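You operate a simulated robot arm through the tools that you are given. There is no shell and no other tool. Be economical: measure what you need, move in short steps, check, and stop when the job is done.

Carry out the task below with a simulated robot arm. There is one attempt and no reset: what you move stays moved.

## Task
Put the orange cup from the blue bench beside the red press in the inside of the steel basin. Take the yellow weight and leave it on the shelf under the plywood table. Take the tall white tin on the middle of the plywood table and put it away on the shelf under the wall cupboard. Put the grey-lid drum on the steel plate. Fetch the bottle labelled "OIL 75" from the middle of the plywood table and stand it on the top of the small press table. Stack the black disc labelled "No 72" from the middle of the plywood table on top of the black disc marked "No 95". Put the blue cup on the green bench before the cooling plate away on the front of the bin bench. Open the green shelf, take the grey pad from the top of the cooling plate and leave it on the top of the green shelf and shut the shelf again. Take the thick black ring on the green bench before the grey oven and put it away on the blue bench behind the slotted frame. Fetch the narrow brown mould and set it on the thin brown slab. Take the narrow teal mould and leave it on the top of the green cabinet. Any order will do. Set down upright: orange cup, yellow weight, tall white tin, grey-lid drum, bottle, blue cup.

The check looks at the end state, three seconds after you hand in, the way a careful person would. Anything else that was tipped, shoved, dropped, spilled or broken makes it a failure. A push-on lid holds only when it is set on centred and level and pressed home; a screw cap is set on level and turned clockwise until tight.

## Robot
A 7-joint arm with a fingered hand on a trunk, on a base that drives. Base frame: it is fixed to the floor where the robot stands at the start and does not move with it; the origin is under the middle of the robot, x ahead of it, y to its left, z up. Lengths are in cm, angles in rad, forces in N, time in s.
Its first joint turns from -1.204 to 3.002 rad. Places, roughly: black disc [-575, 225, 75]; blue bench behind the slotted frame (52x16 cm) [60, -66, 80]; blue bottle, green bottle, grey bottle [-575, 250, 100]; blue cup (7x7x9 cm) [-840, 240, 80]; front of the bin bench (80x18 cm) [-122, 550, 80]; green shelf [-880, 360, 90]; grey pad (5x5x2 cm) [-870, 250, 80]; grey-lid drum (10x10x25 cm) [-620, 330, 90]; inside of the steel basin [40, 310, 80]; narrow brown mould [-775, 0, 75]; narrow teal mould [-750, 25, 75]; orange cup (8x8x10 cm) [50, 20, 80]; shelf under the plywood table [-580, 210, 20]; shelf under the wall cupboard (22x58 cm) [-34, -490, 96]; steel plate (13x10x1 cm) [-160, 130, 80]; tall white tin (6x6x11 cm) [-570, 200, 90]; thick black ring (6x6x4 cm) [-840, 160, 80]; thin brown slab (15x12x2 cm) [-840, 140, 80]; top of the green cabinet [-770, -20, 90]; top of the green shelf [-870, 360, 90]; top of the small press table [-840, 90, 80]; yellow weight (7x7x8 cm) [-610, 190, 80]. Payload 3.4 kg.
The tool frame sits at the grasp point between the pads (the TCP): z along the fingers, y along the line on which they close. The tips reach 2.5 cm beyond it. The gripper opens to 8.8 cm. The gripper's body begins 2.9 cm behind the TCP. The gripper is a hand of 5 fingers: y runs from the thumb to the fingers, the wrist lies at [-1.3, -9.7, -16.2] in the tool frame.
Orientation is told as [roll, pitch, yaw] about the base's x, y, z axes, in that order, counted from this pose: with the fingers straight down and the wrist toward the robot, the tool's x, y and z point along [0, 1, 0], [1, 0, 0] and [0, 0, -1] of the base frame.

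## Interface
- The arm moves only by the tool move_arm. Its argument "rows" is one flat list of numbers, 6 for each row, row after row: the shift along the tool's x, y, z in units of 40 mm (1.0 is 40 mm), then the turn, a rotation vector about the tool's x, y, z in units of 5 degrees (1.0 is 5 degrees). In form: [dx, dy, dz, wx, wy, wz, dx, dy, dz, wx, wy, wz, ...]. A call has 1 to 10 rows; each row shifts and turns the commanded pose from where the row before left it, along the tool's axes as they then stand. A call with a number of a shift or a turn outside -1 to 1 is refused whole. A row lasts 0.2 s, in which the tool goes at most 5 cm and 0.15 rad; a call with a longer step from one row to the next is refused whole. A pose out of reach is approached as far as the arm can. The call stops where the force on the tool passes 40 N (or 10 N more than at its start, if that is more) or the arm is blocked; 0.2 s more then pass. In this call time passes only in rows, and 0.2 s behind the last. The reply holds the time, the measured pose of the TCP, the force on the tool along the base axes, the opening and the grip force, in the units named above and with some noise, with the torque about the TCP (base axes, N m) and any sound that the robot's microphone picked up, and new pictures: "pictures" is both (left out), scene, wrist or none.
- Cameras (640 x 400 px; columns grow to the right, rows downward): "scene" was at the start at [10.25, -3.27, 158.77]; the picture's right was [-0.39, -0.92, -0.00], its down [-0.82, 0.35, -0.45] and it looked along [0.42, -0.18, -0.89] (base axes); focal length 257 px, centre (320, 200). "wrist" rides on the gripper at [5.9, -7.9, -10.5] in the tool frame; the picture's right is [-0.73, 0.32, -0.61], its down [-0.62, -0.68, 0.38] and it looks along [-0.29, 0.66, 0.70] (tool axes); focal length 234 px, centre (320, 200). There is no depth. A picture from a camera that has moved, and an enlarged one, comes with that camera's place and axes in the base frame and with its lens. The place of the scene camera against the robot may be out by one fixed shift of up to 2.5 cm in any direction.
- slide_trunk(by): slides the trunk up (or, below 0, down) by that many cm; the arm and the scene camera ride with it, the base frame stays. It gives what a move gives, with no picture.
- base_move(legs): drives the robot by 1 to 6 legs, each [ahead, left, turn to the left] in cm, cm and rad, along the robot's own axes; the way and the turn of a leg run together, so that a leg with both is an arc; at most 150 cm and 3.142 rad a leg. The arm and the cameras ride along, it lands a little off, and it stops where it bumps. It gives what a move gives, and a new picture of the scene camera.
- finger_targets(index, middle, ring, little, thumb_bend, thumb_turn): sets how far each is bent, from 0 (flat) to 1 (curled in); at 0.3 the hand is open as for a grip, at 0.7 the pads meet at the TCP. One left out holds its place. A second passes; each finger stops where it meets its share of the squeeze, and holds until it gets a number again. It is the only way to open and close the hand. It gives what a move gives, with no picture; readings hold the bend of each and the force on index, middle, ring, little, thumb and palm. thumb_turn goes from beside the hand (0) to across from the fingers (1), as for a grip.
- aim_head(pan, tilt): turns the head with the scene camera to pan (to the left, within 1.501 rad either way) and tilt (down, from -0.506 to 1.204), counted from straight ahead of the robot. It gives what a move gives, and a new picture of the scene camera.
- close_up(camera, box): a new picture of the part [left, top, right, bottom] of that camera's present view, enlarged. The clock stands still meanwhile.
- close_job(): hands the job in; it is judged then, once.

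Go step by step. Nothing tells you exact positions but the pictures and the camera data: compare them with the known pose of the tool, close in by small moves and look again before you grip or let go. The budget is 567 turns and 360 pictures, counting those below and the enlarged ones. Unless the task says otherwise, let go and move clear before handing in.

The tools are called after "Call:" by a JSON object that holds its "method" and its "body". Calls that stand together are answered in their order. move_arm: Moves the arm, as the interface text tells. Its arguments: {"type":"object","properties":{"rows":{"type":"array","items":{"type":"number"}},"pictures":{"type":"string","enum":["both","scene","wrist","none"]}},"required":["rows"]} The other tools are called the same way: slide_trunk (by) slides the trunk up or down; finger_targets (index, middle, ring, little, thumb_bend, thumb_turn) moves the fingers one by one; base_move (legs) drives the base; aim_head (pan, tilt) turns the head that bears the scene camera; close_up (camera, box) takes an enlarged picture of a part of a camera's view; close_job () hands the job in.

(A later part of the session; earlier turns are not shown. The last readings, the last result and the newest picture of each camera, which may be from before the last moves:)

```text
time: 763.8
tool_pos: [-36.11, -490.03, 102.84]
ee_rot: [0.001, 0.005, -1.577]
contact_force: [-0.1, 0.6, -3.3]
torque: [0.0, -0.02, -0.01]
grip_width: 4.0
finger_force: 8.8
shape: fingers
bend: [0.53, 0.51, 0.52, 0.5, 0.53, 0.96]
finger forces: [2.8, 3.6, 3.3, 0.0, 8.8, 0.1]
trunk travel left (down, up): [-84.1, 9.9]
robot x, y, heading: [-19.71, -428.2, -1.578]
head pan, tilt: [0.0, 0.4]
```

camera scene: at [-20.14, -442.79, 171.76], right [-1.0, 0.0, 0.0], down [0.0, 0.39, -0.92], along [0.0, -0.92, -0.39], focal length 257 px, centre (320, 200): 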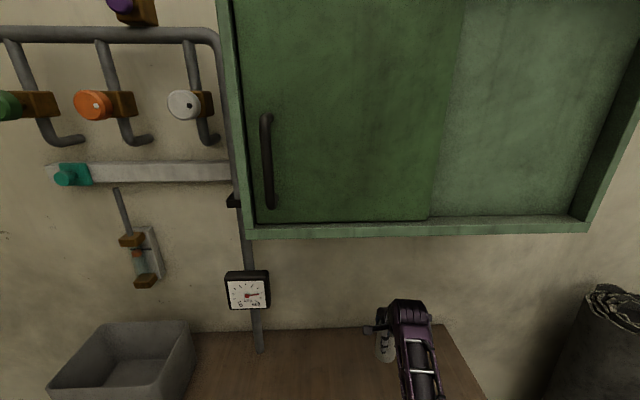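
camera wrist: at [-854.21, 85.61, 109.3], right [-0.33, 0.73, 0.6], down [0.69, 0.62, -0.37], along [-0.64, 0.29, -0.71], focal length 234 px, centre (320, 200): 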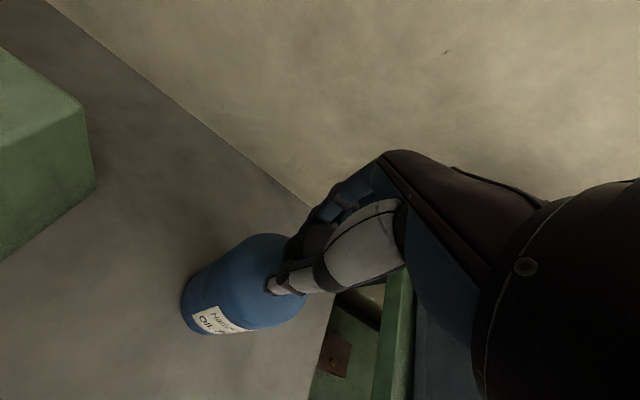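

Call:
{"method": "slide_trunk", "body": {"by": -0.8}}

Call:
{"method": "slide_trunk", "body": {"by": -0.7}}

Call:
{"method": "close_up", "body": {"camera": "wrist", "box": [100, 100, 420, 340]}}

```text
time: 764.4
tool_pos: [-36.14, -490.1, 102.16]
ee_rot: [0.001, -0.001, -1.576]
contact_force: [0.8, 1.9, 4.8]
torque: [-0.09, 0.06, 0.0]
grip_width: 4.02
finger_force: 11.1
shape: fingers
bend: [0.53, 0.51, 0.52, 0.5, 0.52, 0.96]
finger forces: [3.2, 3.9, 3.5, 0.1, 10.8, 0.1]
trunk travel left (down, up): [-83.3, 10.7]
robot x, y, heading: [-19.21, -427.82, -1.58]
head pan, tilt: [0.0, 0.4]
```

```text
time: 765.0
tool_pos: [-35.91, -489.76, 101.94]
ee_rot: [0.0, -0.009, -1.576]
contact_force: [2.1, 1.9, 25.5]
torque: [-0.45, 0.36, 0.02]
grip_width: 3.96
finger_force: 15.3
shape: fingers
bend: [0.53, 0.5, 0.51, 0.5, 0.54, 0.96]
finger forces: [3.2, 5.4, 5.3, 0.0, 16.6, 0.1]
trunk travel left (down, up): [-82.6, 11.4]
robot x, y, heading: [-19.63, -428.11, -1.577]
head pan, tilt: [0.0, 0.4]
```

```text
1.67 times, centred on (260, 220) of wrist
camera zoom: at [-30.03, -481.63, 112.21], right [-0.73, -0.31, 0.61], down [-0.62, 0.68, -0.39], along [-0.29, -0.66, -0.69], focal length 390 px, centre (420, 167)
```

zoom: 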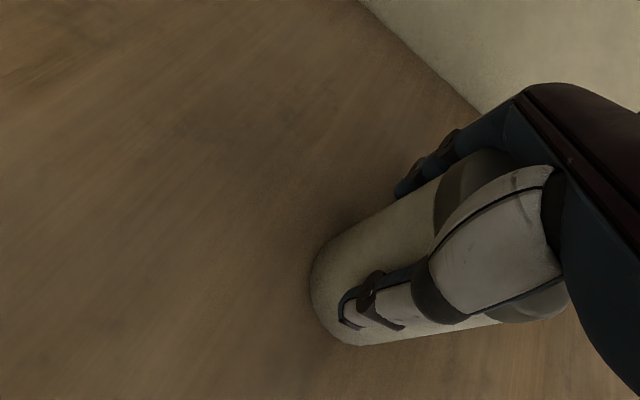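

The tin is standing on the shelf. I ease up, release, rise, and check.

Call:
{"method": "slide_trunk", "body": {"by": 0.6}}

Call:
{"method": "finger_targets", "body": {"index": 0.3, "middle": 0.3, "ring": 0.3, "little": 0.3, "thumb_bend": 0.25}}

Call:
{"method": "slide_trunk", "body": {"by": 11}}

Call:
{"method": "close_up", "body": {"camera": "wrist", "box": [0, 0, 640, 400]}}

```text
time: 765.5
tool_pos: [-35.9, -489.69, 102.11]
ee_rot: [0.0, 0.004, -1.577]
contact_force: [2.6, -1.3, 10.8]
torque: [-0.35, 0.17, 0.07]
grip_width: 3.93
finger_force: 12.6
shape: fingers
bend: [0.52, 0.5, 0.51, 0.5, 0.54, 0.96]
finger forces: [3.4, 5.1, 4.9, 0.1, 12.4, 0.0]
trunk travel left (down, up): [-83.2, 10.8]
robot x, y, heading: [-19.35, -428.1, -1.577]
head pan, tilt: [0.0, 0.4]
```

```text
time: 766.5
tool_pos: [-36.03, -489.94, 101.9]
ee_rot: [0.002, 0.002, -1.576]
contact_force: [0.3, 0.3, -0.7]
torque: [-0.06, 0.03, 0.01]
grip_width: 8.82
finger_force: 0.1
shape: fingers
bend: [0.3, 0.3, 0.3, 0.3, 0.25, 0.97]
finger forces: [0.0, 0.0, 0.0, 0.0, 0.7, 0.0]
trunk travel left (down, up): [-83.2, 10.8]
robot x, y, heading: [-19.75, -427.96, -1.575]
head pan, tilt: [0.0, 0.4]
```

```text
time: 767.9
tool_pos: [-36.07, -489.97, 112.83]
ee_rot: [0.002, 0.003, -1.576]
contact_force: [-0.5, 0.4, 0.5]
torque: [0.02, 0.01, 0.0]
grip_width: 8.81
finger_force: 0.0
shape: fingers
bend: [0.3, 0.3, 0.3, 0.3, 0.25, 0.97]
finger forces: [0.0, 0.1, 0.0, 0.1, 0.0, 0.1]
trunk travel left (down, up): [-94.0, 0.0]
robot x, y, heading: [-19.23, -427.87, -1.579]
head pan, tilt: [0.0, 0.4]
```

```text
1.00 times, centred on (320, 200) of wrist
camera zoom: at [-30.21, -481.99, 123.16], right [-0.73, -0.32, 0.6], down [-0.62, 0.69, -0.38], along [-0.29, -0.65, -0.7], focal length 234 px, centre (320, 200)
```

zoom: 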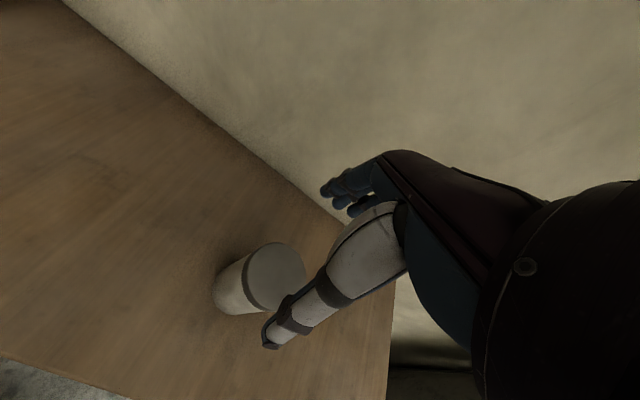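

The tin stands upright on the shelf. For the 10 cm drum I need a side grasp, so I back off to free floor and test whether the arm can bring the hand horizontal.

Call:
{"method": "base_move", "body": {"legs": [[-120, 0, 0]]}}

Call:
{"method": "move_arm", "body": {"rows": [0, 0, 0, -1, 0, 0, 0, 0, 0, -1, 0, 0, 0, 0, 0, -1, 0, 0, 0, 0, 0, -1, 0, 0, 0, 0, 0, -1, 0, 0, 0, 0, 0, -1, 0, 0, 0, 0, 0, -1, 0, 0, 0, 0, 0, -1, 0, 0, 0, 0, 0, -1, 0, 0], "pictures": "none"}}

Call:
{"method": "move_arm", "body": {"rows": [0, 0, 0, 0, 0, -1, 0, 0, 0, 0, 0, -1, 0, 0, 0, 0, 0, -1, 0, 0, 0, 0, 0, -1, 0, 0, 0, 0, 0, -1, 0, 0, 0, 0, 0, -1, 0, 0, 0, 0, 0, -1, 0, 0, 0, 0, 0, -1, 0, 0, 0, 0, 0, -1], "pictures": "none"}}

```text
time: 774.1
tool_pos: [-35.55, -367.59, 112.85]
ee_rot: [0.002, 0.003, -1.577]
contact_force: [0.0, 0.1, -0.1]
torque: [-0.01, -0.03, -0.01]
grip_width: 8.8
finger_force: 0.0
shape: fingers
bend: [0.3, 0.3, 0.3, 0.3, 0.25, 0.97]
finger forces: [0.0, 0.1, 0.0, 0.1, 0.0, 0.1]
trunk travel left (down, up): [-94.0, 0.0]
robot x, y, heading: [-18.7, -305.69, -1.583]
head pan, tilt: [0.0, 0.4]
camera scene: at [-19.47, -320.82, 171.75], right [-1.0, 0.01, 0.0], down [0.0, 0.39, -0.92], along [-0.01, -0.92, -0.39], focal length 257 px, centre (320, 200)
```

scene: 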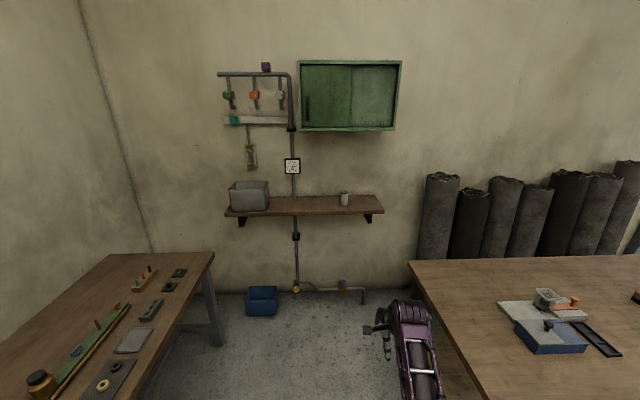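

```text
time: 776.1
tool_pos: [-35.52, -367.61, 112.87]
ee_rot: [0.003, -0.784, -1.582]
contact_force: [0.3, 0.1, -0.7]
torque: [-0.02, -0.01, -0.01]
grip_width: 8.84
finger_force: 0.0
shape: fingers
bend: [0.3, 0.3, 0.3, 0.3, 0.25, 0.97]
finger forces: [0.0, 0.1, 0.0, 0.0, 0.0, 0.0]
trunk travel left (down, up): [-94.0, 0.0]
robot x, y, heading: [-18.95, -305.36, -1.575]
head pan, tilt: [0.0, 0.4]
```

```text
time: 778.1
tool_pos: [-35.57, -367.65, 112.79]
ee_rot: [-0.61, -0.523, -0.624]
contact_force: [-1.0, -0.1, -0.3]
torque: [0.0, 0.02, 0.02]
grip_width: 8.81
finger_force: 0.0
shape: fingers
bend: [0.3, 0.3, 0.3, 0.3, 0.25, 0.97]
finger forces: [0.0, 0.0, 0.1, 0.0, 0.0, 0.1]
trunk travel left (down, up): [-94.0, 0.0]
robot x, y, heading: [-18.97, -306.0, -1.58]
head pan, tilt: [0.0, 0.4]
```

Both rotations are reachable so far. I go on to the full horizontal orientation: undo the roll, finish pitching, then roll.

Call:
{"method": "move_arm", "body": {"rows": [0, 0, 0, 0, 0, 1, 0, 0, 0, 0, 0, 1, 0, 0, 0, 0, 0, 1, 0, 0, 0, 0, 0, 1, 0, 0, 0, 0, 0, 1, 0, 0, 0, 0, 0, 1, 0, 0, 0, 0, 0, 1, 0, 0, 0, 0, 0, 1, 0, 0, 0, 0, 0, 1], "pictures": "none"}}

Call:
{"method": "move_arm", "body": {"rows": [0, 0, 0, -1, 0, 0, 0, 0, 0, -1, 0, 0, 0, 0, 0, -1, 0, 0, 0, 0, 0, -1, 0, 0, 0, 0, 0, -1, 0, 0, 0, 0, 0, -1, 0, 0, 0, 0, 0, -1, 0, 0, 0, 0, 0, -1, 0, 0, 0, 0, 0, -1, 0, 0], "pictures": "none"}}

Call:
{"method": "move_arm", "body": {"rows": [0, 0, 0, 0, 0, -1, 0, 0, 0, 0, 0, -1, 0, 0, 0, 0, 0, -1, 0, 0, 0, 0, 0, -1, 0, 0, 0, 0, 0, -1, 0, 0, 0, 0, 0, -1, 0, 0, 0, 0, 0, -1, 0, 0, 0, 0, 0, -1, 0, 0, 0, 0, 0, -1], "pictures": "none"}}

Call:
{"method": "move_arm", "body": {"rows": [0, 0, 0, 0, 0, -1, 0, 0, 0, 0, 0, -1, 0, 0, 0, 0, 0, -1, 0, 0, 0, 0, 0, -1, 0, 0, 0, 0, 0, -1, 0, 0, 0, 0, 0, -1, 0, 0, 0, 0, 0, -1, 0, 0, 0, 0, 0, -1, 0, 0, 0, 0, 0, -1], "pictures": "scene"}}

```text
time: 780.1
tool_pos: [-35.58, -367.6, 112.7]
ee_rot: [0.001, -0.782, -1.582]
contact_force: [-0.6, 0.6, -1.2]
torque: [0.02, 0.0, -0.03]
grip_width: 8.82
finger_force: 0.0
shape: fingers
bend: [0.3, 0.3, 0.3, 0.3, 0.25, 0.97]
finger forces: [0.0, 0.0, 0.0, 0.0, 0.1, 0.1]
trunk travel left (down, up): [-94.0, 0.0]
robot x, y, heading: [-18.62, -305.66, -1.579]
head pan, tilt: [0.0, 0.4]
```

```text
time: 782.1
tool_pos: [-35.54, -367.77, 112.83]
ee_rot: [0.428, -1.567, -2.006]
contact_force: [0.1, 0.1, -0.5]
torque: [-0.02, -0.03, 0.01]
grip_width: 8.82
finger_force: 0.0
shape: fingers
bend: [0.3, 0.3, 0.3, 0.3, 0.25, 0.97]
finger forces: [0.0, 0.1, 0.0, 0.1, 0.0, 0.0]
trunk travel left (down, up): [-94.0, 0.0]
robot x, y, heading: [-18.83, -305.75, -1.576]
head pan, tilt: [0.0, 0.4]
```

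```text
time: 784.1
tool_pos: [-35.58, -367.57, 112.8]
ee_rot: [-1.565, -0.785, -0.012]
contact_force: [-0.1, -0.2, -0.6]
torque: [0.01, -0.01, -0.01]
grip_width: 8.81
finger_force: 0.1
shape: fingers
bend: [0.3, 0.3, 0.3, 0.3, 0.25, 0.97]
finger forces: [0.0, 0.1, 0.0, 0.0, 0.1, 0.1]
trunk travel left (down, up): [-94.0, 0.0]
robot x, y, heading: [-18.84, -305.54, -1.582]
head pan, tilt: [0.0, 0.4]
```

```text
time: 786.1
tool_pos: [-35.56, -367.67, 112.71]
ee_rot: [-1.566, 0.001, -0.009]
contact_force: [-0.9, 0.2, -0.4]
torque: [-0.01, 0.03, 0.0]
grip_width: 8.81
finger_force: 0.2
shape: fingers
bend: [0.3, 0.3, 0.3, 0.3, 0.25, 0.97]
finger forces: [0.1, 0.0, 0.1, 0.0, 0.1, 0.0]
trunk travel left (down, up): [-94.0, 0.0]
robot x, y, heading: [-18.89, -305.45, -1.577]
head pan, tilt: [0.0, 0.4]
camera scene: at [-19.5, -320.77, 171.75], right [-1.0, 0.01, 0.0], down [0.0, 0.39, -0.92], along [-0.01, -0.92, -0.39], focal length 257 px, centre (320, 200)
```

scene: 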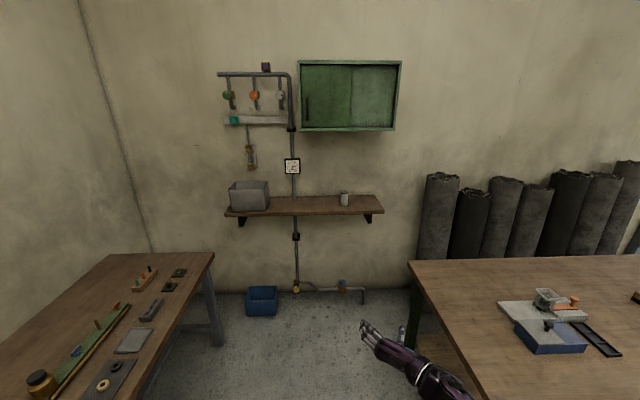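

The hand can go fully horizontal. I drive the long way back to the west side of the plywood table, facing east.

Call:
{"method": "base_move", "body": {"legs": [[-148, 0, 0], [-148, 0, 0], [0, -40, 0], [0, 0, 1.578], [-150, 0, 0], [-150, 0, 0]]}}

Call:
{"method": "base_move", "body": {"legs": [[-105, 0, 0], [0, 71, 0], [-125, 0, 0], [-122, 0, 0], [0, 140, 0], [0, 130, 0]]}}

```text
time: 820.2
tool_pos: [-288.81, -17.8, 112.83]
ee_rot: [-1.566, -0.003, 1.544]
contact_force: [-0.1, 0.6, -0.1]
torque: [0.05, -0.03, 0.0]
grip_width: 8.79
finger_force: 0.1
shape: fingers
bend: [0.3, 0.3, 0.3, 0.3, 0.25, 0.97]
finger forces: [0.0, 0.0, 0.0, 0.0, 0.0, 0.0]
trunk travel left (down, up): [-94.0, 0.0]
robot x, y, heading: [-350.42, -0.19, -0.026]
head pan, tilt: [0.0, 0.4]
camera scene: at [-336.56, -1.16, 171.75], right [-0.02, -1.0, 0.0], down [-0.39, 0.01, -0.92], along [0.92, -0.02, -0.39], focal length 257 px, centre (320, 200)
```

scene: 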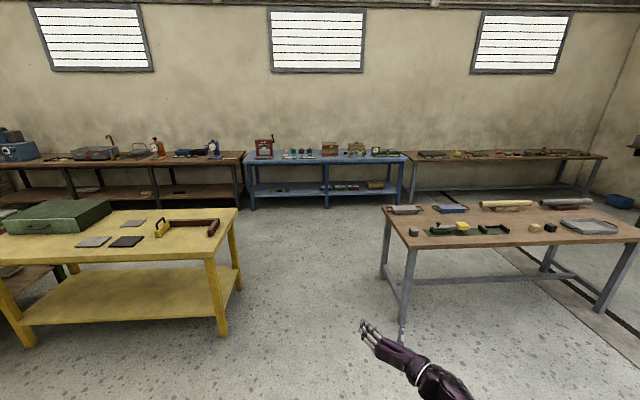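

```text
time: 853.5
tool_pos: [-638.3, 333.13, 112.73]
ee_rot: [-1.567, -0.003, 1.573]
contact_force: [-0.1, -0.3, -1.1]
torque: [-0.03, 0.0, -0.04]
grip_width: 8.81
finger_force: 0.1
shape: fingers
bend: [0.3, 0.3, 0.3, 0.3, 0.25, 0.97]
finger forces: [0.0, 0.1, 0.1, 0.0, 0.0, 0.0]
trunk travel left (down, up): [-94.0, 0.0]
robot x, y, heading: [-700.21, 349.04, -0.0]
head pan, tilt: [0.0, 0.4]
camera scene: at [-686.62, 348.44, 171.75], right [0.0, -1.0, 0.0], down [-0.39, 0.0, -0.92], along [0.92, 0.0, -0.39], focal length 257 px, centre (320, 200)
```

scene: 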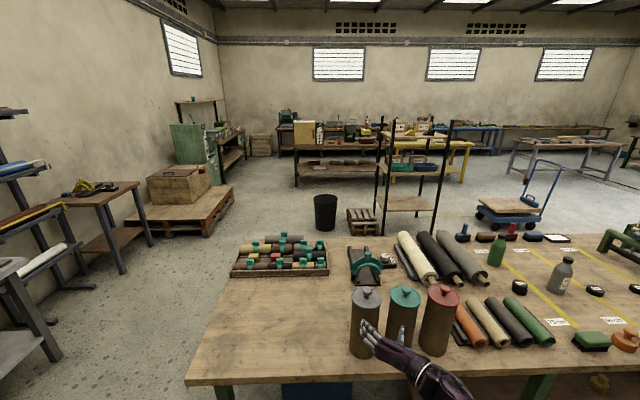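

I see the three drums; the grey-lid one is the northernmost, near (-614, 332). I open wide, lower the hand to mid-drum height at standoff, and look.

Call:
{"method": "finger_targets", "body": {"index": 0.05, "middle": 0.05, "ring": 0.05, "little": 0.05, "thumb_bend": 0.08}}

Call:
{"method": "slide_trunk", "body": {"by": -20}}

Call:
{"method": "move_arm", "body": {"rows": [0, 0, 0, 0, 0, 0]}}

```text
time: 854.5
tool_pos: [-638.18, 333.18, 112.83]
ee_rot: [-1.568, 0.001, 1.575]
contact_force: [1.1, 0.2, -1.0]
torque: [-0.01, 0.0, -0.01]
grip_width: 12.53
finger_force: 0.1
shape: fingers
bend: [0.05, 0.05, 0.05, 0.05, 0.08, 0.97]
finger forces: [0.1, 0.0, 0.1, 0.1, 0.0, 0.1]
trunk travel left (down, up): [-94.0, 0.0]
robot x, y, heading: [-700.28, 348.97, 0.001]
head pan, tilt: [0.0, 0.4]
```

```text
time: 856.7
tool_pos: [-638.29, 333.22, 92.71]
ee_rot: [-1.567, -0.004, 1.575]
contact_force: [-0.2, -0.1, 0.4]
torque: [0.03, -0.01, 0.05]
grip_width: 12.54
finger_force: 0.1
shape: fingers
bend: [0.05, 0.05, 0.05, 0.05, 0.08, 0.97]
finger forces: [0.0, 0.0, 0.0, 0.0, 0.1, 0.0]
trunk travel left (down, up): [-74.0, 20.0]
robot x, y, heading: [-699.97, 349.07, 0.003]
head pan, tilt: [0.0, 0.4]
```

```text
time: 857.1
tool_pos: [-638.23, 333.23, 92.81]
ee_rot: [-1.566, -0.003, 1.574]
contact_force: [-0.6, 0.3, 0.2]
torque: [-0.01, 0.04, -0.02]
grip_width: 12.56
finger_force: 0.1
shape: fingers
bend: [0.05, 0.05, 0.05, 0.05, 0.08, 0.97]
finger forces: [0.0, 0.1, 0.0, 0.0, 0.0, 0.0]
trunk travel left (down, up): [-74.0, 20.0]
robot x, y, heading: [-700.25, 349.12, 0.005]
head pan, tilt: [0.0, 0.4]
camera scene: at [-686.62, 348.47, 151.75], right [0.0, -1.0, 0.0], down [-0.39, 0.0, -0.92], along [0.92, 0.0, -0.39], focal length 257 px, centre (320, 200)
camera wrist: at [-648.78, 325.41, 86.74], right [-0.61, 0.32, 0.73], down [0.39, -0.68, 0.62], along [0.69, 0.66, 0.29], focal length 234 px, centre (320, 200)
```

scene: 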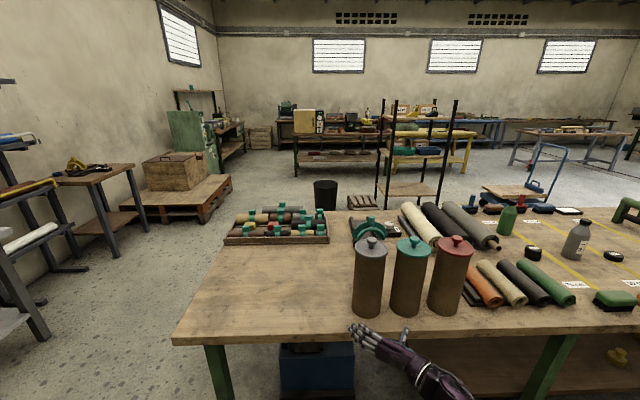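
wrist: 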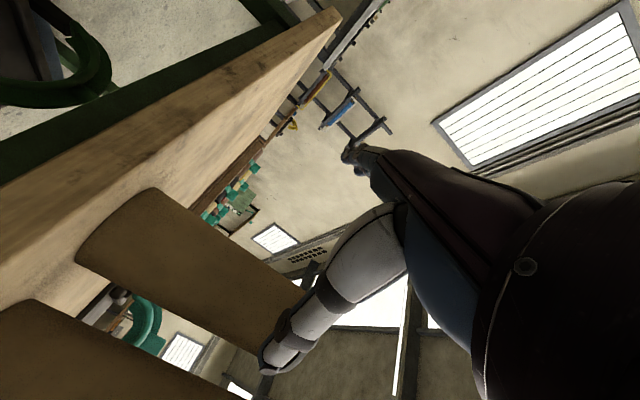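

The drum centre is about (-617, 333), nicely in line with the hand. I advance 11 cm and re-check.

Call:
{"method": "base_move", "body": {"legs": [[11, 0, -0.003]]}}

Call:
{"method": "close_up", "body": {"camera": "wrist", "box": [0, 0, 640, 400]}}

Call:
{"method": "close_up", "body": {"camera": "scene", "box": [300, 220, 500, 380]}}

```text
time: 858.3
tool_pos: [-627.19, 333.06, 92.76]
ee_rot: [-1.566, -0.001, 1.571]
contact_force: [0.9, -0.4, -0.6]
torque: [-0.03, 0.01, -0.01]
grip_width: 12.56
finger_force: 0.1
shape: fingers
bend: [0.05, 0.05, 0.05, 0.05, 0.08, 0.97]
finger forces: [0.0, 0.0, 0.1, 0.0, 0.1, 0.1]
trunk travel left (down, up): [-74.0, 20.0]
robot x, y, heading: [-689.38, 349.28, -0.006]
head pan, tilt: [0.0, 0.4]
camera scene: at [-675.56, 348.45, 151.75], right [0.0, -1.0, 0.0], down [-0.39, 0.0, -0.92], along [0.92, 0.0, -0.39], focal length 257 px, centre (320, 200)
```

scene: 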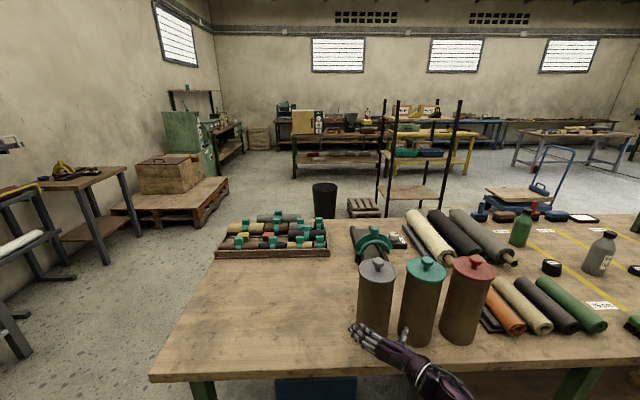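

```text
1.00 times, centred on (320, 200) of wrist
camera zoom: at [-637.81, 325.25, 86.73], right [-0.6, 0.32, 0.73], down [0.39, -0.68, 0.62], along [0.7, 0.66, 0.29], focal length 234 px, centre (320, 200)
```

zoom: 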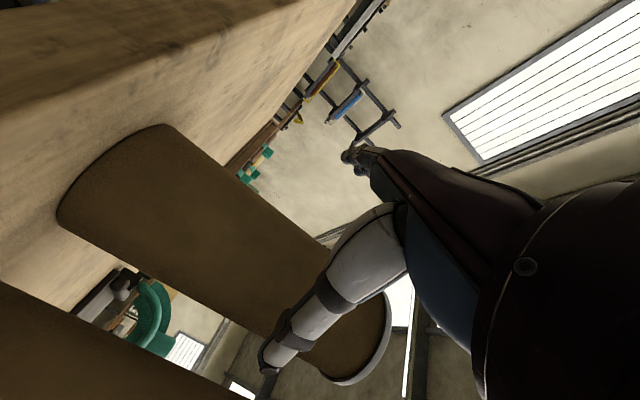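

```text
2.50 times, centred on (400, 300) of scene
camera zoom: at [-675.56, 348.45, 151.75], right [0.0, -1.0, 0.0], down [-0.39, 0.0, -0.92], along [0.92, 0.0, -0.39], focal length 643 px, centre (120, -50)
```

zoom: 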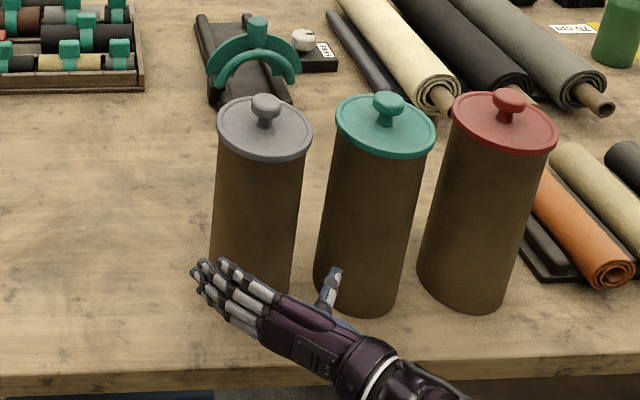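

The hand straddles the grey-lid drum properly. I advance in small steps, watching the palm sensor.

Call:
{"method": "move_arm", "body": {"rows": [0, 0.1, 0.5, 0, 0, 0, 0, 0, 0.5, 0, 0, 0], "pictures": "none"}}

Call:
{"method": "move_arm", "body": {"rows": [0, 0, 0.25, 0, 0, 0], "pictures": "none"}}

Call:
{"method": "move_arm", "body": {"rows": [0, 0, 0.25, 0, 0, 0], "pictures": "none"}}

```text
time: 858.9
tool_pos: [-623.22, 333.37, 92.62]
ee_rot: [-1.565, -0.002, 1.571]
contact_force: [0.6, 0.3, -0.4]
torque: [0.0, 0.0, -0.02]
grip_width: 12.54
finger_force: 0.0
shape: fingers
bend: [0.05, 0.05, 0.05, 0.05, 0.08, 0.97]
finger forces: [0.0, 0.1, 0.0, 0.0, 0.0, 0.1]
trunk travel left (down, up): [-74.0, 20.0]
robot x, y, heading: [-689.48, 349.26, -0.007]
head pan, tilt: [0.0, 0.4]
```

```text
time: 859.3
tool_pos: [-622.12, 333.37, 92.7]
ee_rot: [-1.567, 0.0, 1.569]
contact_force: [0.2, -0.1, -0.6]
torque: [0.02, 0.0, 0.02]
grip_width: 12.57
finger_force: 0.1
shape: fingers
bend: [0.05, 0.05, 0.05, 0.05, 0.08, 0.97]
finger forces: [0.1, 0.0, 0.0, 0.0, 0.0, 0.0]
trunk travel left (down, up): [-74.0, 20.0]
robot x, y, heading: [-689.04, 349.27, -0.005]
head pan, tilt: [0.0, 0.4]
```

```text
time: 859.7
tool_pos: [-621.22, 333.33, 92.81]
ee_rot: [-1.567, -0.002, 1.571]
contact_force: [-0.2, -0.1, 0.7]
torque: [-0.03, -0.02, 0.02]
grip_width: 12.57
finger_force: 0.0
shape: fingers
bend: [0.05, 0.05, 0.05, 0.05, 0.08, 0.97]
finger forces: [0.1, 0.1, 0.1, 0.0, 0.1, 0.1]
trunk travel left (down, up): [-74.0, 20.0]
robot x, y, heading: [-689.24, 349.21, -0.003]
head pan, tilt: [0.0, 0.4]
```

Call:
{"method": "move_arm", "body": {"rows": [0, 0, 0.25, 0, 0, 0], "pictures": "none"}}

Call:
{"method": "move_arm", "body": {"rows": [0, 0, 0.25, 0, 0, 0], "pictures": "none"}}

Call:
{"method": "close_up", "body": {"camera": "scene", "box": [300, 220, 500, 380]}}

```text
time: 860.1
tool_pos: [-620.22, 333.42, 92.75]
ee_rot: [-1.565, -0.002, 1.571]
contact_force: [0.8, -1.3, 0.4]
torque: [-0.01, -0.04, 0.0]
grip_width: 12.57
finger_force: 0.0
shape: fingers
bend: [0.05, 0.05, 0.05, 0.05, 0.08, 0.97]
finger forces: [0.1, 0.0, 0.1, 0.0, 0.0, 0.0]
trunk travel left (down, up): [-74.0, 20.0]
robot x, y, heading: [-689.44, 348.82, 0.006]
head pan, tilt: [0.0, 0.4]
```

```text
time: 860.5
tool_pos: [-619.24, 333.27, 92.69]
ee_rot: [-1.565, -0.003, 1.572]
contact_force: [0.6, -1.6, 0.2]
torque: [0.04, -0.01, 0.01]
grip_width: 12.54
finger_force: 0.1
shape: fingers
bend: [0.05, 0.05, 0.05, 0.05, 0.08, 0.97]
finger forces: [0.1, 0.1, 0.1, 0.0, 0.0, 0.1]
trunk travel left (down, up): [-74.0, 20.0]
robot x, y, heading: [-688.82, 349.35, -0.002]
head pan, tilt: [0.0, 0.4]
```

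```text
2.50 times, centred on (400, 300) of scene
camera zoom: at [-675.46, 348.56, 151.74], right [0.0, -1.0, 0.0], down [-0.39, 0.0, -0.92], along [0.92, 0.0, -0.39], focal length 643 px, centre (120, -50)
```

zoom: 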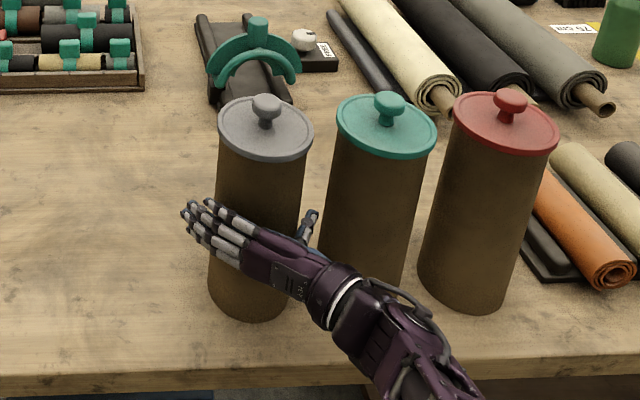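

Call:
{"method": "move_arm", "body": {"rows": [0, 0, 0.25, 0, 0, 0], "pictures": "none"}}

Call:
{"method": "move_arm", "body": {"rows": [0, 0, 0.25, 0, 0, 0], "pictures": "none"}}

```text
time: 860.9
tool_pos: [-619.07, 333.72, 93.06]
ee_rot: [-1.565, -0.003, 1.568]
contact_force: [-3.1, -3.2, -0.2]
torque: [-0.02, 0.03, -0.06]
grip_width: 12.65
finger_force: 2.2
shape: fingers
bend: [0.05, 0.05, 0.05, 0.05, 0.06, 0.97]
finger forces: [0.0, 0.0, 0.0, 0.0, 3.5, 0.1]
out of reach, approached as far as the arm can: row 1
trunk travel left (down, up): [-74.0, 20.0]
robot x, y, heading: [-689.07, 349.43, -0.0]
head pan, tilt: [0.0, 0.4]
```

```text
time: 861.3
tool_pos: [-618.93, 333.66, 93.19]
ee_rot: [-1.566, -0.001, 1.571]
contact_force: [-2.2, -2.5, -1.2]
torque: [0.07, 0.01, -0.08]
grip_width: 12.66
finger_force: 1.8
shape: fingers
bend: [0.05, 0.05, 0.05, 0.05, 0.06, 0.97]
finger forces: [0.1, 0.1, 0.1, 0.0, 3.3, 0.1]
out of reach, approached as far as the arm can: row 1
trunk travel left (down, up): [-74.0, 20.0]
robot x, y, heading: [-689.16, 349.57, -0.0]
head pan, tilt: [0.0, 0.4]
```

The thumb root touches the drum, so the depth is about right. I close gently around it.

Call:
{"method": "finger_targets", "body": {"index": 0.35, "middle": 0.35, "ring": 0.35, "little": 0.35, "thumb_bend": 0.3}}

Call:
{"method": "close_up", "body": {"camera": "scene", "box": [300, 220, 500, 380]}}

```text
time: 862.3
tool_pos: [-618.89, 333.98, 93.19]
ee_rot: [-1.568, -0.002, 1.571]
contact_force: [-3.1, 1.0, -0.4]
torque: [-0.2, -0.04, 0.05]
grip_width: 9.71
finger_force: 13.8
shape: fingers
bend: [0.28, 0.32, 0.31, 0.34, 0.18, 0.97]
finger forces: [6.4, 2.6, 2.2, 2.6, 12.8, 0.0]
trunk travel left (down, up): [-74.0, 20.0]
robot x, y, heading: [-689.42, 349.52, -0.0]
head pan, tilt: [0.0, 0.4]
```

```text
2.50 times, centred on (400, 300) of scene
camera zoom: at [-675.61, 348.5, 151.75], right [0.0, -1.0, 0.0], down [-0.39, 0.0, -0.92], along [0.92, 0.0, -0.39], focal length 643 px, centre (120, -50)
```

zoom: 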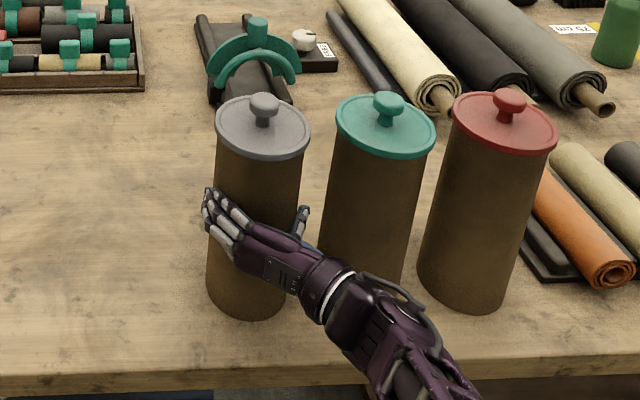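

All four fingers and the thumb hold. I increase the squeeze and lift slightly.

Call:
{"method": "finger_targets", "body": {"index": 0.48, "middle": 0.5, "ring": 0.5, "little": 0.52, "thumb_bend": 0.45}}

Call:
{"method": "slide_trunk", "body": {"by": 2}}

Call:
{"method": "close_up", "body": {"camera": "scene", "box": [300, 220, 500, 380]}}

```text
time: 863.3
tool_pos: [-618.95, 333.94, 93.31]
ee_rot: [-1.57, 0.001, 1.57]
contact_force: [-0.9, 5.9, 3.3]
torque: [-0.54, -0.01, 0.19]
grip_width: 9.54
finger_force: 31.4
shape: fingers
bend: [0.35, 0.4, 0.38, 0.44, 0.04, 0.95]
finger forces: [8.7, 9.0, 7.3, 9.5, 29.1, 0.0]
trunk travel left (down, up): [-74.0, 20.0]
robot x, y, heading: [-689.87, 349.36, 0.003]
head pan, tilt: [0.0, 0.4]
```

```text
time: 863.9
tool_pos: [-618.78, 333.68, 94.57]
ee_rot: [-1.558, -0.001, 1.57]
contact_force: [1.1, 0.4, -19.0]
torque: [0.1, 0.07, 0.09]
grip_width: 9.34
finger_force: 21.4
shape: fingers
bend: [0.36, 0.42, 0.42, 0.48, 0.07, 0.88]
finger forces: [7.3, 5.2, 4.0, 3.7, 21.9, 0.0]
trunk travel left (down, up): [-76.0, 18.0]
robot x, y, heading: [-689.38, 349.28, -0.001]
head pan, tilt: [0.0, 0.4]
```

```text
2.50 times, centred on (400, 300) of scene
camera zoom: at [-675.08, 348.35, 153.68], right [0.0, -1.0, 0.0], down [-0.39, 0.0, -0.92], along [0.92, 0.0, -0.39], focal length 643 px, centre (120, -50)
```

zoom: 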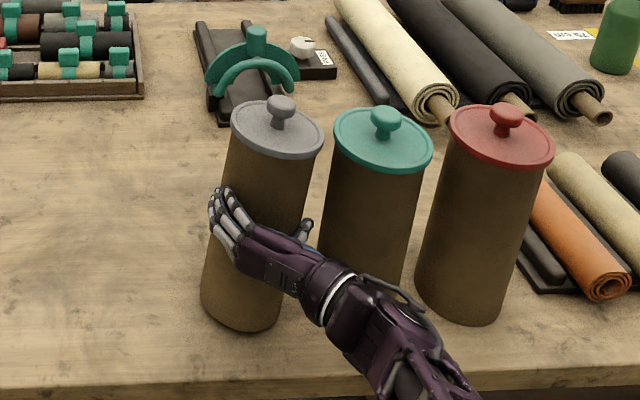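

The drum (~1.9 kg) tilts because the upper fingers push above the thumb. I set it back down and regrip mainly with index and middle.

Call:
{"method": "slide_trunk", "body": {"by": -1.7}}

Call:
{"method": "finger_targets", "body": {"index": 0.3, "middle": 0.3, "ring": 0.25, "little": 0.2, "thumb_bend": 0.1}}

Call:
{"method": "close_up", "body": {"camera": "scene", "box": [300, 220, 500, 380]}}

```text
time: 864.6
tool_pos: [-619.1, 334.25, 93.82]
ee_rot: [-1.578, -0.004, 1.578]
contact_force: [-5.9, 8.2, 11.1]
torque: [0.08, -0.17, 0.15]
grip_width: 9.14
finger_force: 27.3
shape: fingers
bend: [0.36, 0.41, 0.41, 0.46, 0.09, 0.93]
finger forces: [10.1, 7.4, 6.3, 6.6, 23.4, 0.1]
trunk travel left (down, up): [-74.3, 19.7]
robot x, y, heading: [-689.12, 349.28, 0.001]
head pan, tilt: [0.0, 0.4]
```

```text
time: 865.6
tool_pos: [-618.94, 334.0, 93.46]
ee_rot: [-1.567, 0.001, 1.569]
contact_force: [-3.6, 6.4, -0.9]
torque: [-0.02, 0.01, 0.1]
grip_width: 10.37
finger_force: 4.2
shape: fingers
bend: [0.26, 0.29, 0.25, 0.2, 0.1, 0.97]
finger forces: [7.2, 0.5, 0.1, 0.0, 0.2, 0.1]
trunk travel left (down, up): [-74.3, 19.7]
robot x, y, heading: [-689.31, 349.15, -0.001]
head pan, tilt: [0.0, 0.4]
```

```text
2.50 times, centred on (400, 300) of scene
camera zoom: at [-675.63, 348.64, 152.05], right [0.0, -1.0, 0.0], down [-0.39, 0.0, -0.92], along [0.92, 0.0, -0.39], focal length 643 px, centre (120, -50)
```

zoom: 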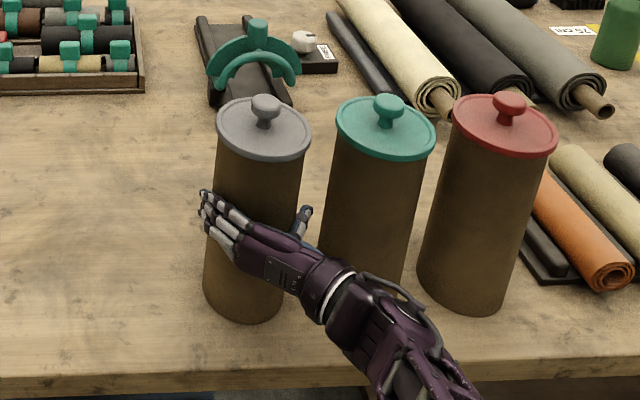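

Upright again. I regrip with index and middle dominating.

Call:
{"method": "finger_targets", "body": {"index": 0.6, "middle": 0.5, "ring": 0.32, "little": 0.3, "thumb_bend": 0.55}}

Call:
{"method": "slide_trunk", "body": {"by": 1.2}}

Call:
{"method": "close_up", "body": {"camera": "scene", "box": [300, 220, 500, 380]}}

```text
time: 866.6
tool_pos: [-619.03, 333.9, 93.56]
ee_rot: [-1.568, 0.001, 1.569]
contact_force: [-5.1, 6.1, 1.2]
torque: [-0.2, -0.06, 0.07]
grip_width: 9.11
finger_force: 26.7
shape: fingers
bend: [0.26, 0.36, 0.31, 0.3, 0.33, 0.97]
finger forces: [16.6, 11.7, 0.4, 0.1, 24.3, 0.0]
trunk travel left (down, up): [-74.3, 19.7]
robot x, y, heading: [-688.98, 349.08, 0.001]
head pan, tilt: [0.0, 0.4]
```

```text
time: 867.2
tool_pos: [-618.71, 333.7, 94.12]
ee_rot: [-1.559, -0.002, 1.568]
contact_force: [1.0, 0.0, -0.4]
torque: [-0.31, 0.03, 0.01]
grip_width: 9.07
finger_force: 23.2
shape: fingers
bend: [0.26, 0.37, 0.32, 0.3, 0.33, 0.93]
finger forces: [13.8, 9.0, 0.1, 0.0, 24.3, 0.0]
trunk travel left (down, up): [-75.5, 18.5]
robot x, y, heading: [-689.23, 349.41, -0.003]
head pan, tilt: [0.0, 0.4]
```

```text
2.50 times, centred on (400, 300) of scene
camera zoom: at [-675.13, 348.35, 153.19], right [0.0, -1.0, 0.0], down [-0.39, 0.0, -0.92], along [0.92, 0.0, -0.39], focal length 643 px, centre (120, -50)
```

zoom: 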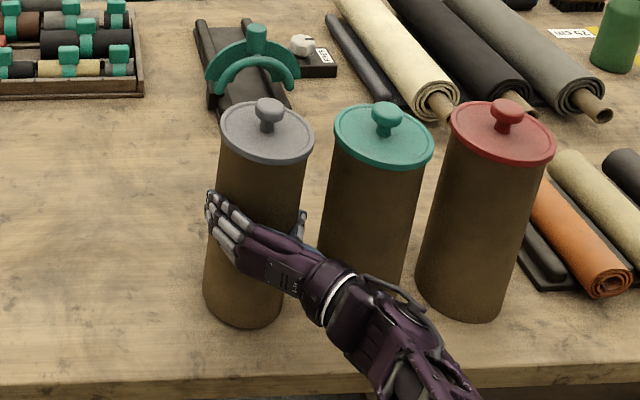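

Call:
{"method": "slide_trunk", "body": {"by": 1.5}}

Call:
{"method": "close_up", "body": {"camera": "scene", "box": [300, 220, 500, 380]}}

```text
time: 867.8
tool_pos: [-618.74, 333.82, 95.78]
ee_rot: [-1.563, -0.002, 1.572]
contact_force: [-0.8, -0.4, -17.2]
torque: [-0.16, 0.26, -0.02]
grip_width: 8.57
finger_force: 17.8
shape: fingers
bend: [0.27, 0.39, 0.32, 0.3, 0.34, 0.89]
finger forces: [9.3, 8.2, 0.0, 0.0, 17.9, 0.1]
trunk travel left (down, up): [-77.0, 17.0]
robot x, y, heading: [-689.38, 349.16, 0.003]
head pan, tilt: [0.0, 0.4]
```

```text
2.50 times, centred on (400, 300) of scene
camera zoom: at [-675.14, 348.35, 154.71], right [0.0, -1.0, 0.0], down [-0.39, 0.0, -0.92], along [0.92, 0.0, -0.39], focal length 643 px, centre (120, -50)
```

zoom: 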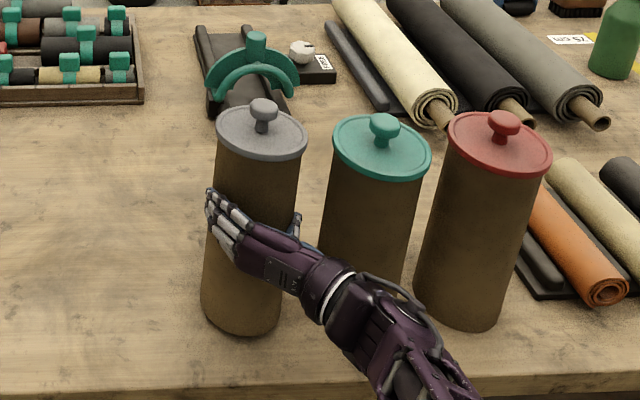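

It is still slipping. I set it down, open, shift slightly south, and seat the hand deeper before gripping harder.

Call:
{"method": "slide_trunk", "body": {"by": -2.4}}

Call:
{"method": "finger_targets", "body": {"index": 0.08, "middle": 0.08, "ring": 0.08, "little": 0.08, "thumb_bend": 0.02, "thumb_turn": 1.0}}

Call:
{"method": "move_arm", "body": {"rows": [0, -0.2, -0.3, 0, 0, 0], "pictures": "none"}}

Call:
{"method": "base_move", "body": {"legs": [[3.0, 0, 0]]}}

```text
time: 868.5
tool_pos: [-619.3, 334.26, 94.52]
ee_rot: [-1.58, -0.003, 1.573]
contact_force: [-13.2, 4.7, 17.5]
torque: [0.44, -0.15, 0.19]
grip_width: 8.6
finger_force: 21.6
shape: fingers
bend: [0.27, 0.37, 0.32, 0.3, 0.34, 0.96]
finger forces: [13.0, 11.6, 0.6, 0.1, 19.1, 0.0]
trunk travel left (down, up): [-74.6, 19.4]
robot x, y, heading: [-689.33, 349.18, 0.002]
head pan, tilt: [0.0, 0.4]
```

```text
time: 869.5
tool_pos: [-618.92, 333.91, 93.7]
ee_rot: [-1.567, -0.001, 1.57]
contact_force: [0.0, -0.4, -0.6]
torque: [-0.01, -0.01, -0.03]
grip_width: 12.44
finger_force: 0.1
shape: fingers
bend: [0.08, 0.08, 0.08, 0.08, 0.02, 0.95]
finger forces: [0.0, 0.0, 0.0, 0.1, 0.0, 0.0]
trunk travel left (down, up): [-74.6, 19.4]
robot x, y, heading: [-689.33, 349.19, -0.004]
head pan, tilt: [0.0, 0.4]
```

```text
time: 869.9
tool_pos: [-620.22, 332.89, 93.72]
ee_rot: [-1.567, -0.001, 1.571]
contact_force: [-0.3, 0.4, 0.4]
torque: [-0.02, -0.02, 0.03]
grip_width: 12.43
finger_force: 0.1
shape: fingers
bend: [0.08, 0.08, 0.08, 0.08, 0.02, 0.95]
finger forces: [0.0, 0.1, 0.0, 0.0, 0.0, 0.0]
trunk travel left (down, up): [-74.6, 19.4]
robot x, y, heading: [-689.39, 349.28, 0.001]
head pan, tilt: [0.0, 0.4]
```

```text
time: 870.7
tool_pos: [-617.12, 333.08, 93.79]
ee_rot: [-1.567, -0.001, 1.571]
contact_force: [-6.4, 3.0, 3.3]
torque: [-0.05, 0.02, 0.06]
grip_width: 12.54
finger_force: 4.4
shape: fingers
bend: [0.07, 0.08, 0.08, 0.07, 0.02, 0.95]
finger forces: [4.7, 0.2, 0.1, 3.1, 0.8, 0.0]
trunk travel left (down, up): [-74.6, 19.4]
robot x, y, heading: [-686.32, 349.02, -0.001]
head pan, tilt: [0.0, 0.4]
camera scene: at [-672.63, 348.5, 152.35], right [0.0, -1.0, 0.0], down [-0.39, 0.0, -0.92], along [0.92, 0.0, -0.39], focal length 257 px, centre (320, 200)
```

scene: 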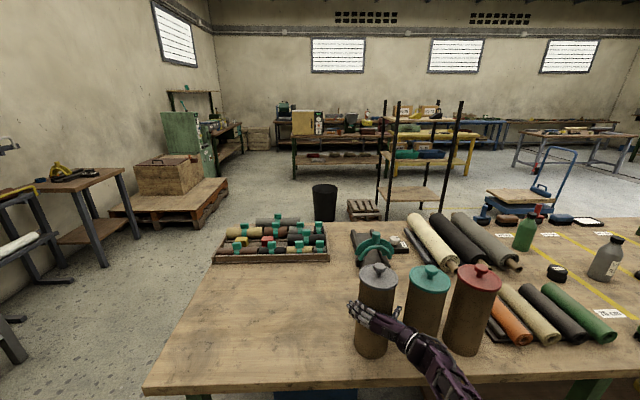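

The hand is seated against the drum. I now close harder.

Call:
{"method": "finger_targets", "body": {"index": 0.75, "middle": 0.7, "ring": 0.45, "little": 0.35, "thumb_bend": 0.8}}

Call:
{"method": "slide_trunk", "body": {"by": 1.5}}

Call:
{"method": "slide_trunk", "body": {"by": 1.5}}

Call:
{"method": "close_up", "body": {"camera": "scene", "box": [300, 220, 500, 380]}}

```text
time: 871.7
tool_pos: [-617.39, 333.16, 93.96]
ee_rot: [-1.57, -0.001, 1.573]
contact_force: [-4.8, 3.8, 7.8]
torque: [-0.53, -0.11, -0.08]
grip_width: 9.15
finger_force: 48.7
shape: fingers
bend: [0.16, 0.24, 0.32, 0.27, 0.3, 0.92]
finger forces: [19.1, 10.9, 12.3, 8.4, 46.7, 0.0]
trunk travel left (down, up): [-74.6, 19.4]
robot x, y, heading: [-686.24, 349.43, 0.001]
head pan, tilt: [0.0, 0.4]
```

```text
time: 872.4
tool_pos: [-616.88, 332.65, 94.67]
ee_rot: [-1.557, 0.001, 1.568]
contact_force: [1.6, -2.0, -20.0]
torque: [-0.46, -0.08, -0.01]
grip_width: 9.11
finger_force: 41.5
shape: fingers
bend: [0.16, 0.24, 0.33, 0.32, 0.32, 0.88]
finger forces: [18.7, 8.6, 8.1, 4.3, 43.0, 0.0]
trunk travel left (down, up): [-76.1, 17.9]
robot x, y, heading: [-686.07, 349.1, -0.002]
head pan, tilt: [0.0, 0.4]
```

```text
time: 873.0
tool_pos: [-616.77, 332.96, 96.34]
ee_rot: [-1.559, -0.001, 1.571]
contact_force: [-0.7, 0.6, -22.5]
torque: [-0.25, 0.11, -0.02]
grip_width: 9.1
finger_force: 37.9
shape: fingers
bend: [0.15, 0.24, 0.35, 0.33, 0.35, 0.85]
finger forces: [19.2, 8.2, 6.8, 2.1, 38.9, 0.0]
trunk travel left (down, up): [-77.6, 16.4]
robot x, y, heading: [-686.44, 349.32, 0.001]
head pan, tilt: [0.0, 0.4]
```

```text
2.50 times, centred on (400, 300) of scene
camera zoom: at [-672.0, 348.31, 155.29], right [0.0, -1.0, 0.0], down [-0.39, 0.0, -0.92], along [0.92, 0.0, -0.39], focal length 643 px, centre (120, -50)
```

zoom: 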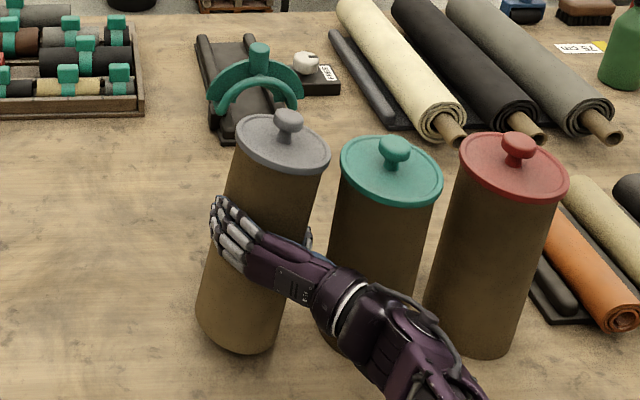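

The drum is off the table with a ~12° lean. I lift a bit more and see if it's stable, then level it by rolling the hand.

Call:
{"method": "slide_trunk", "body": {"by": 4}}

Call:
{"method": "move_arm", "body": {"rows": [0, 0, 0, 0, 0, -0.6, 0, 0, 0, 0, 0, -0.6, 0, 0, 0, 0, 0, -0.6, 0, 0, 0, 0, 0, -0.6], "pictures": "scene"}}

```text
time: 873.8
tool_pos: [-616.8, 333.04, 100.26]
ee_rot: [-1.561, -0.001, 1.571]
contact_force: [-0.4, -0.7, -23.9]
torque: [-0.24, 0.06, 0.0]
grip_width: 9.12
finger_force: 37.5
shape: fingers
bend: [0.15, 0.24, 0.35, 0.33, 0.35, 0.85]
finger forces: [19.0, 8.1, 6.9, 2.3, 38.9, 0.1]
trunk travel left (down, up): [-81.6, 12.4]
robot x, y, heading: [-686.0, 349.11, 0.002]
head pan, tilt: [0.0, 0.4]
```

```text
time: 874.8
tool_pos: [-616.79, 332.9, 100.31]
ee_rot: [-1.561, 0.205, 1.572]
contact_force: [0.4, 0.7, -23.8]
torque: [0.07, 0.09, -0.02]
grip_width: 9.11
finger_force: 36.8
shape: fingers
bend: [0.15, 0.24, 0.35, 0.34, 0.36, 0.84]
finger forces: [21.0, 8.6, 6.6, 1.8, 35.8, 0.1]
trunk travel left (down, up): [-81.6, 12.4]
robot x, y, heading: [-686.21, 349.38, 0.005]
head pan, tilt: [0.0, 0.4]
camera scene: at [-671.98, 348.27, 159.29], right [0.0, -1.0, 0.0], down [-0.39, 0.0, -0.92], along [0.92, 0.0, -0.39], focal length 257 px, centre (320, 200)
```

scene: 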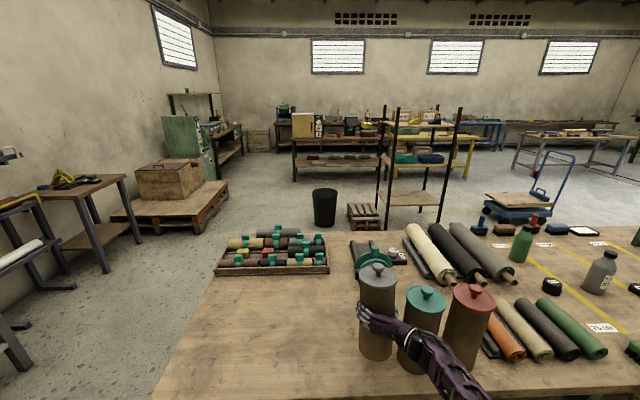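

The drum is level and stable. I raise it, back out, and carry it around the north end of the room.

Call:
{"method": "slide_trunk", "body": {"by": 12}}

Call:
{"method": "base_move", "body": {"legs": [[-70, 0, 0]]}}

Call:
{"method": "base_move", "body": {"legs": [[0, 106, 0], [150, 0, 0], [150, 0, 0], [150, 0, 0]]}}

```text
time: 876.3
tool_pos: [-616.79, 332.95, 112.32]
ee_rot: [-1.562, 0.208, 1.572]
contact_force: [0.5, -0.3, -23.2]
torque: [0.03, 0.09, 0.0]
grip_width: 9.11
finger_force: 36.4
shape: fingers
bend: [0.15, 0.24, 0.35, 0.34, 0.37, 0.84]
finger forces: [20.9, 8.4, 6.4, 1.7, 35.6, 0.1]
trunk travel left (down, up): [-93.6, 0.4]
robot x, y, heading: [-685.92, 349.14, 0.0]
head pan, tilt: [0.0, 0.4]
```

```text
time: 880.2
tool_pos: [-686.84, 332.33, 112.24]
ee_rot: [-1.561, 0.207, 1.556]
contact_force: [0.5, 0.4, -22.6]
torque: [0.05, 0.08, -0.01]
grip_width: 9.09
finger_force: 36.2
shape: fingers
bend: [0.15, 0.24, 0.35, 0.34, 0.37, 0.84]
finger forces: [20.7, 8.3, 6.4, 1.8, 35.4, 0.1]
trunk travel left (down, up): [-93.6, 0.4]
robot x, y, heading: [-756.62, 349.58, -0.013]
head pan, tilt: [0.0, 0.4]
camera scene: at [-741.83, 348.57, 171.27], right [-0.02, -1.0, 0.0], down [-0.39, 0.01, -0.92], along [0.92, -0.01, -0.39], focal length 257 px, centre (320, 200)
```

scene: 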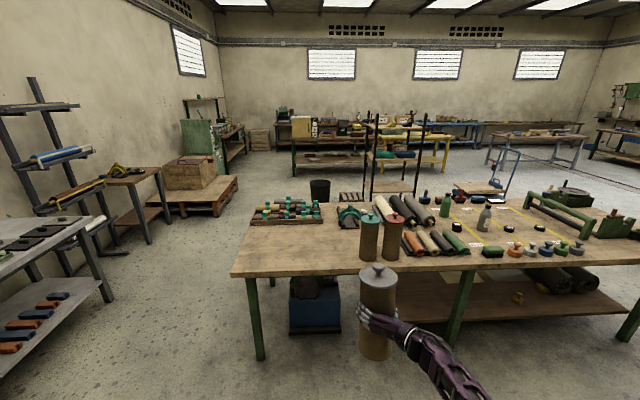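

```text
time: 906.6
tool_pos: [-239.26, 430.99, 112.29]
ee_rot: [-1.562, 0.208, 1.549]
contact_force: [0.5, -0.8, -22.4]
torque: [0.03, 0.1, 0.01]
grip_width: 9.05
finger_force: 35.1
shape: fingers
bend: [0.15, 0.24, 0.35, 0.34, 0.38, 0.83]
finger forces: [19.6, 8.1, 6.5, 1.6, 33.8, 0.0]
trunk travel left (down, up): [-93.6, 0.4]
robot x, y, heading: [-308.1, 449.08, -0.026]
head pan, tilt: [0.0, 0.4]
camera scene: at [-294.1, 447.65, 171.29], right [-0.03, -1.0, 0.0], down [-0.39, 0.01, -0.92], along [0.92, -0.02, -0.39], focal length 257 px, centre (320, 200)
```

scene: 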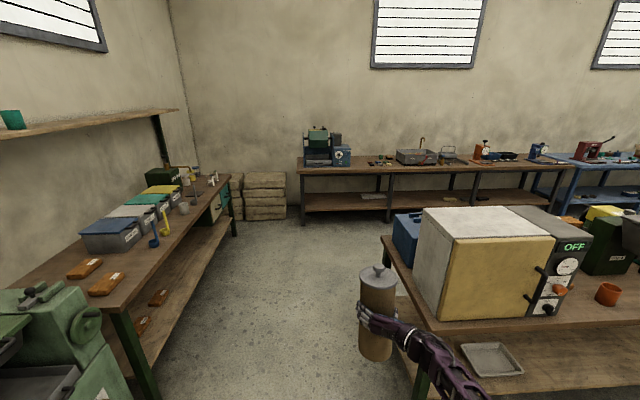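

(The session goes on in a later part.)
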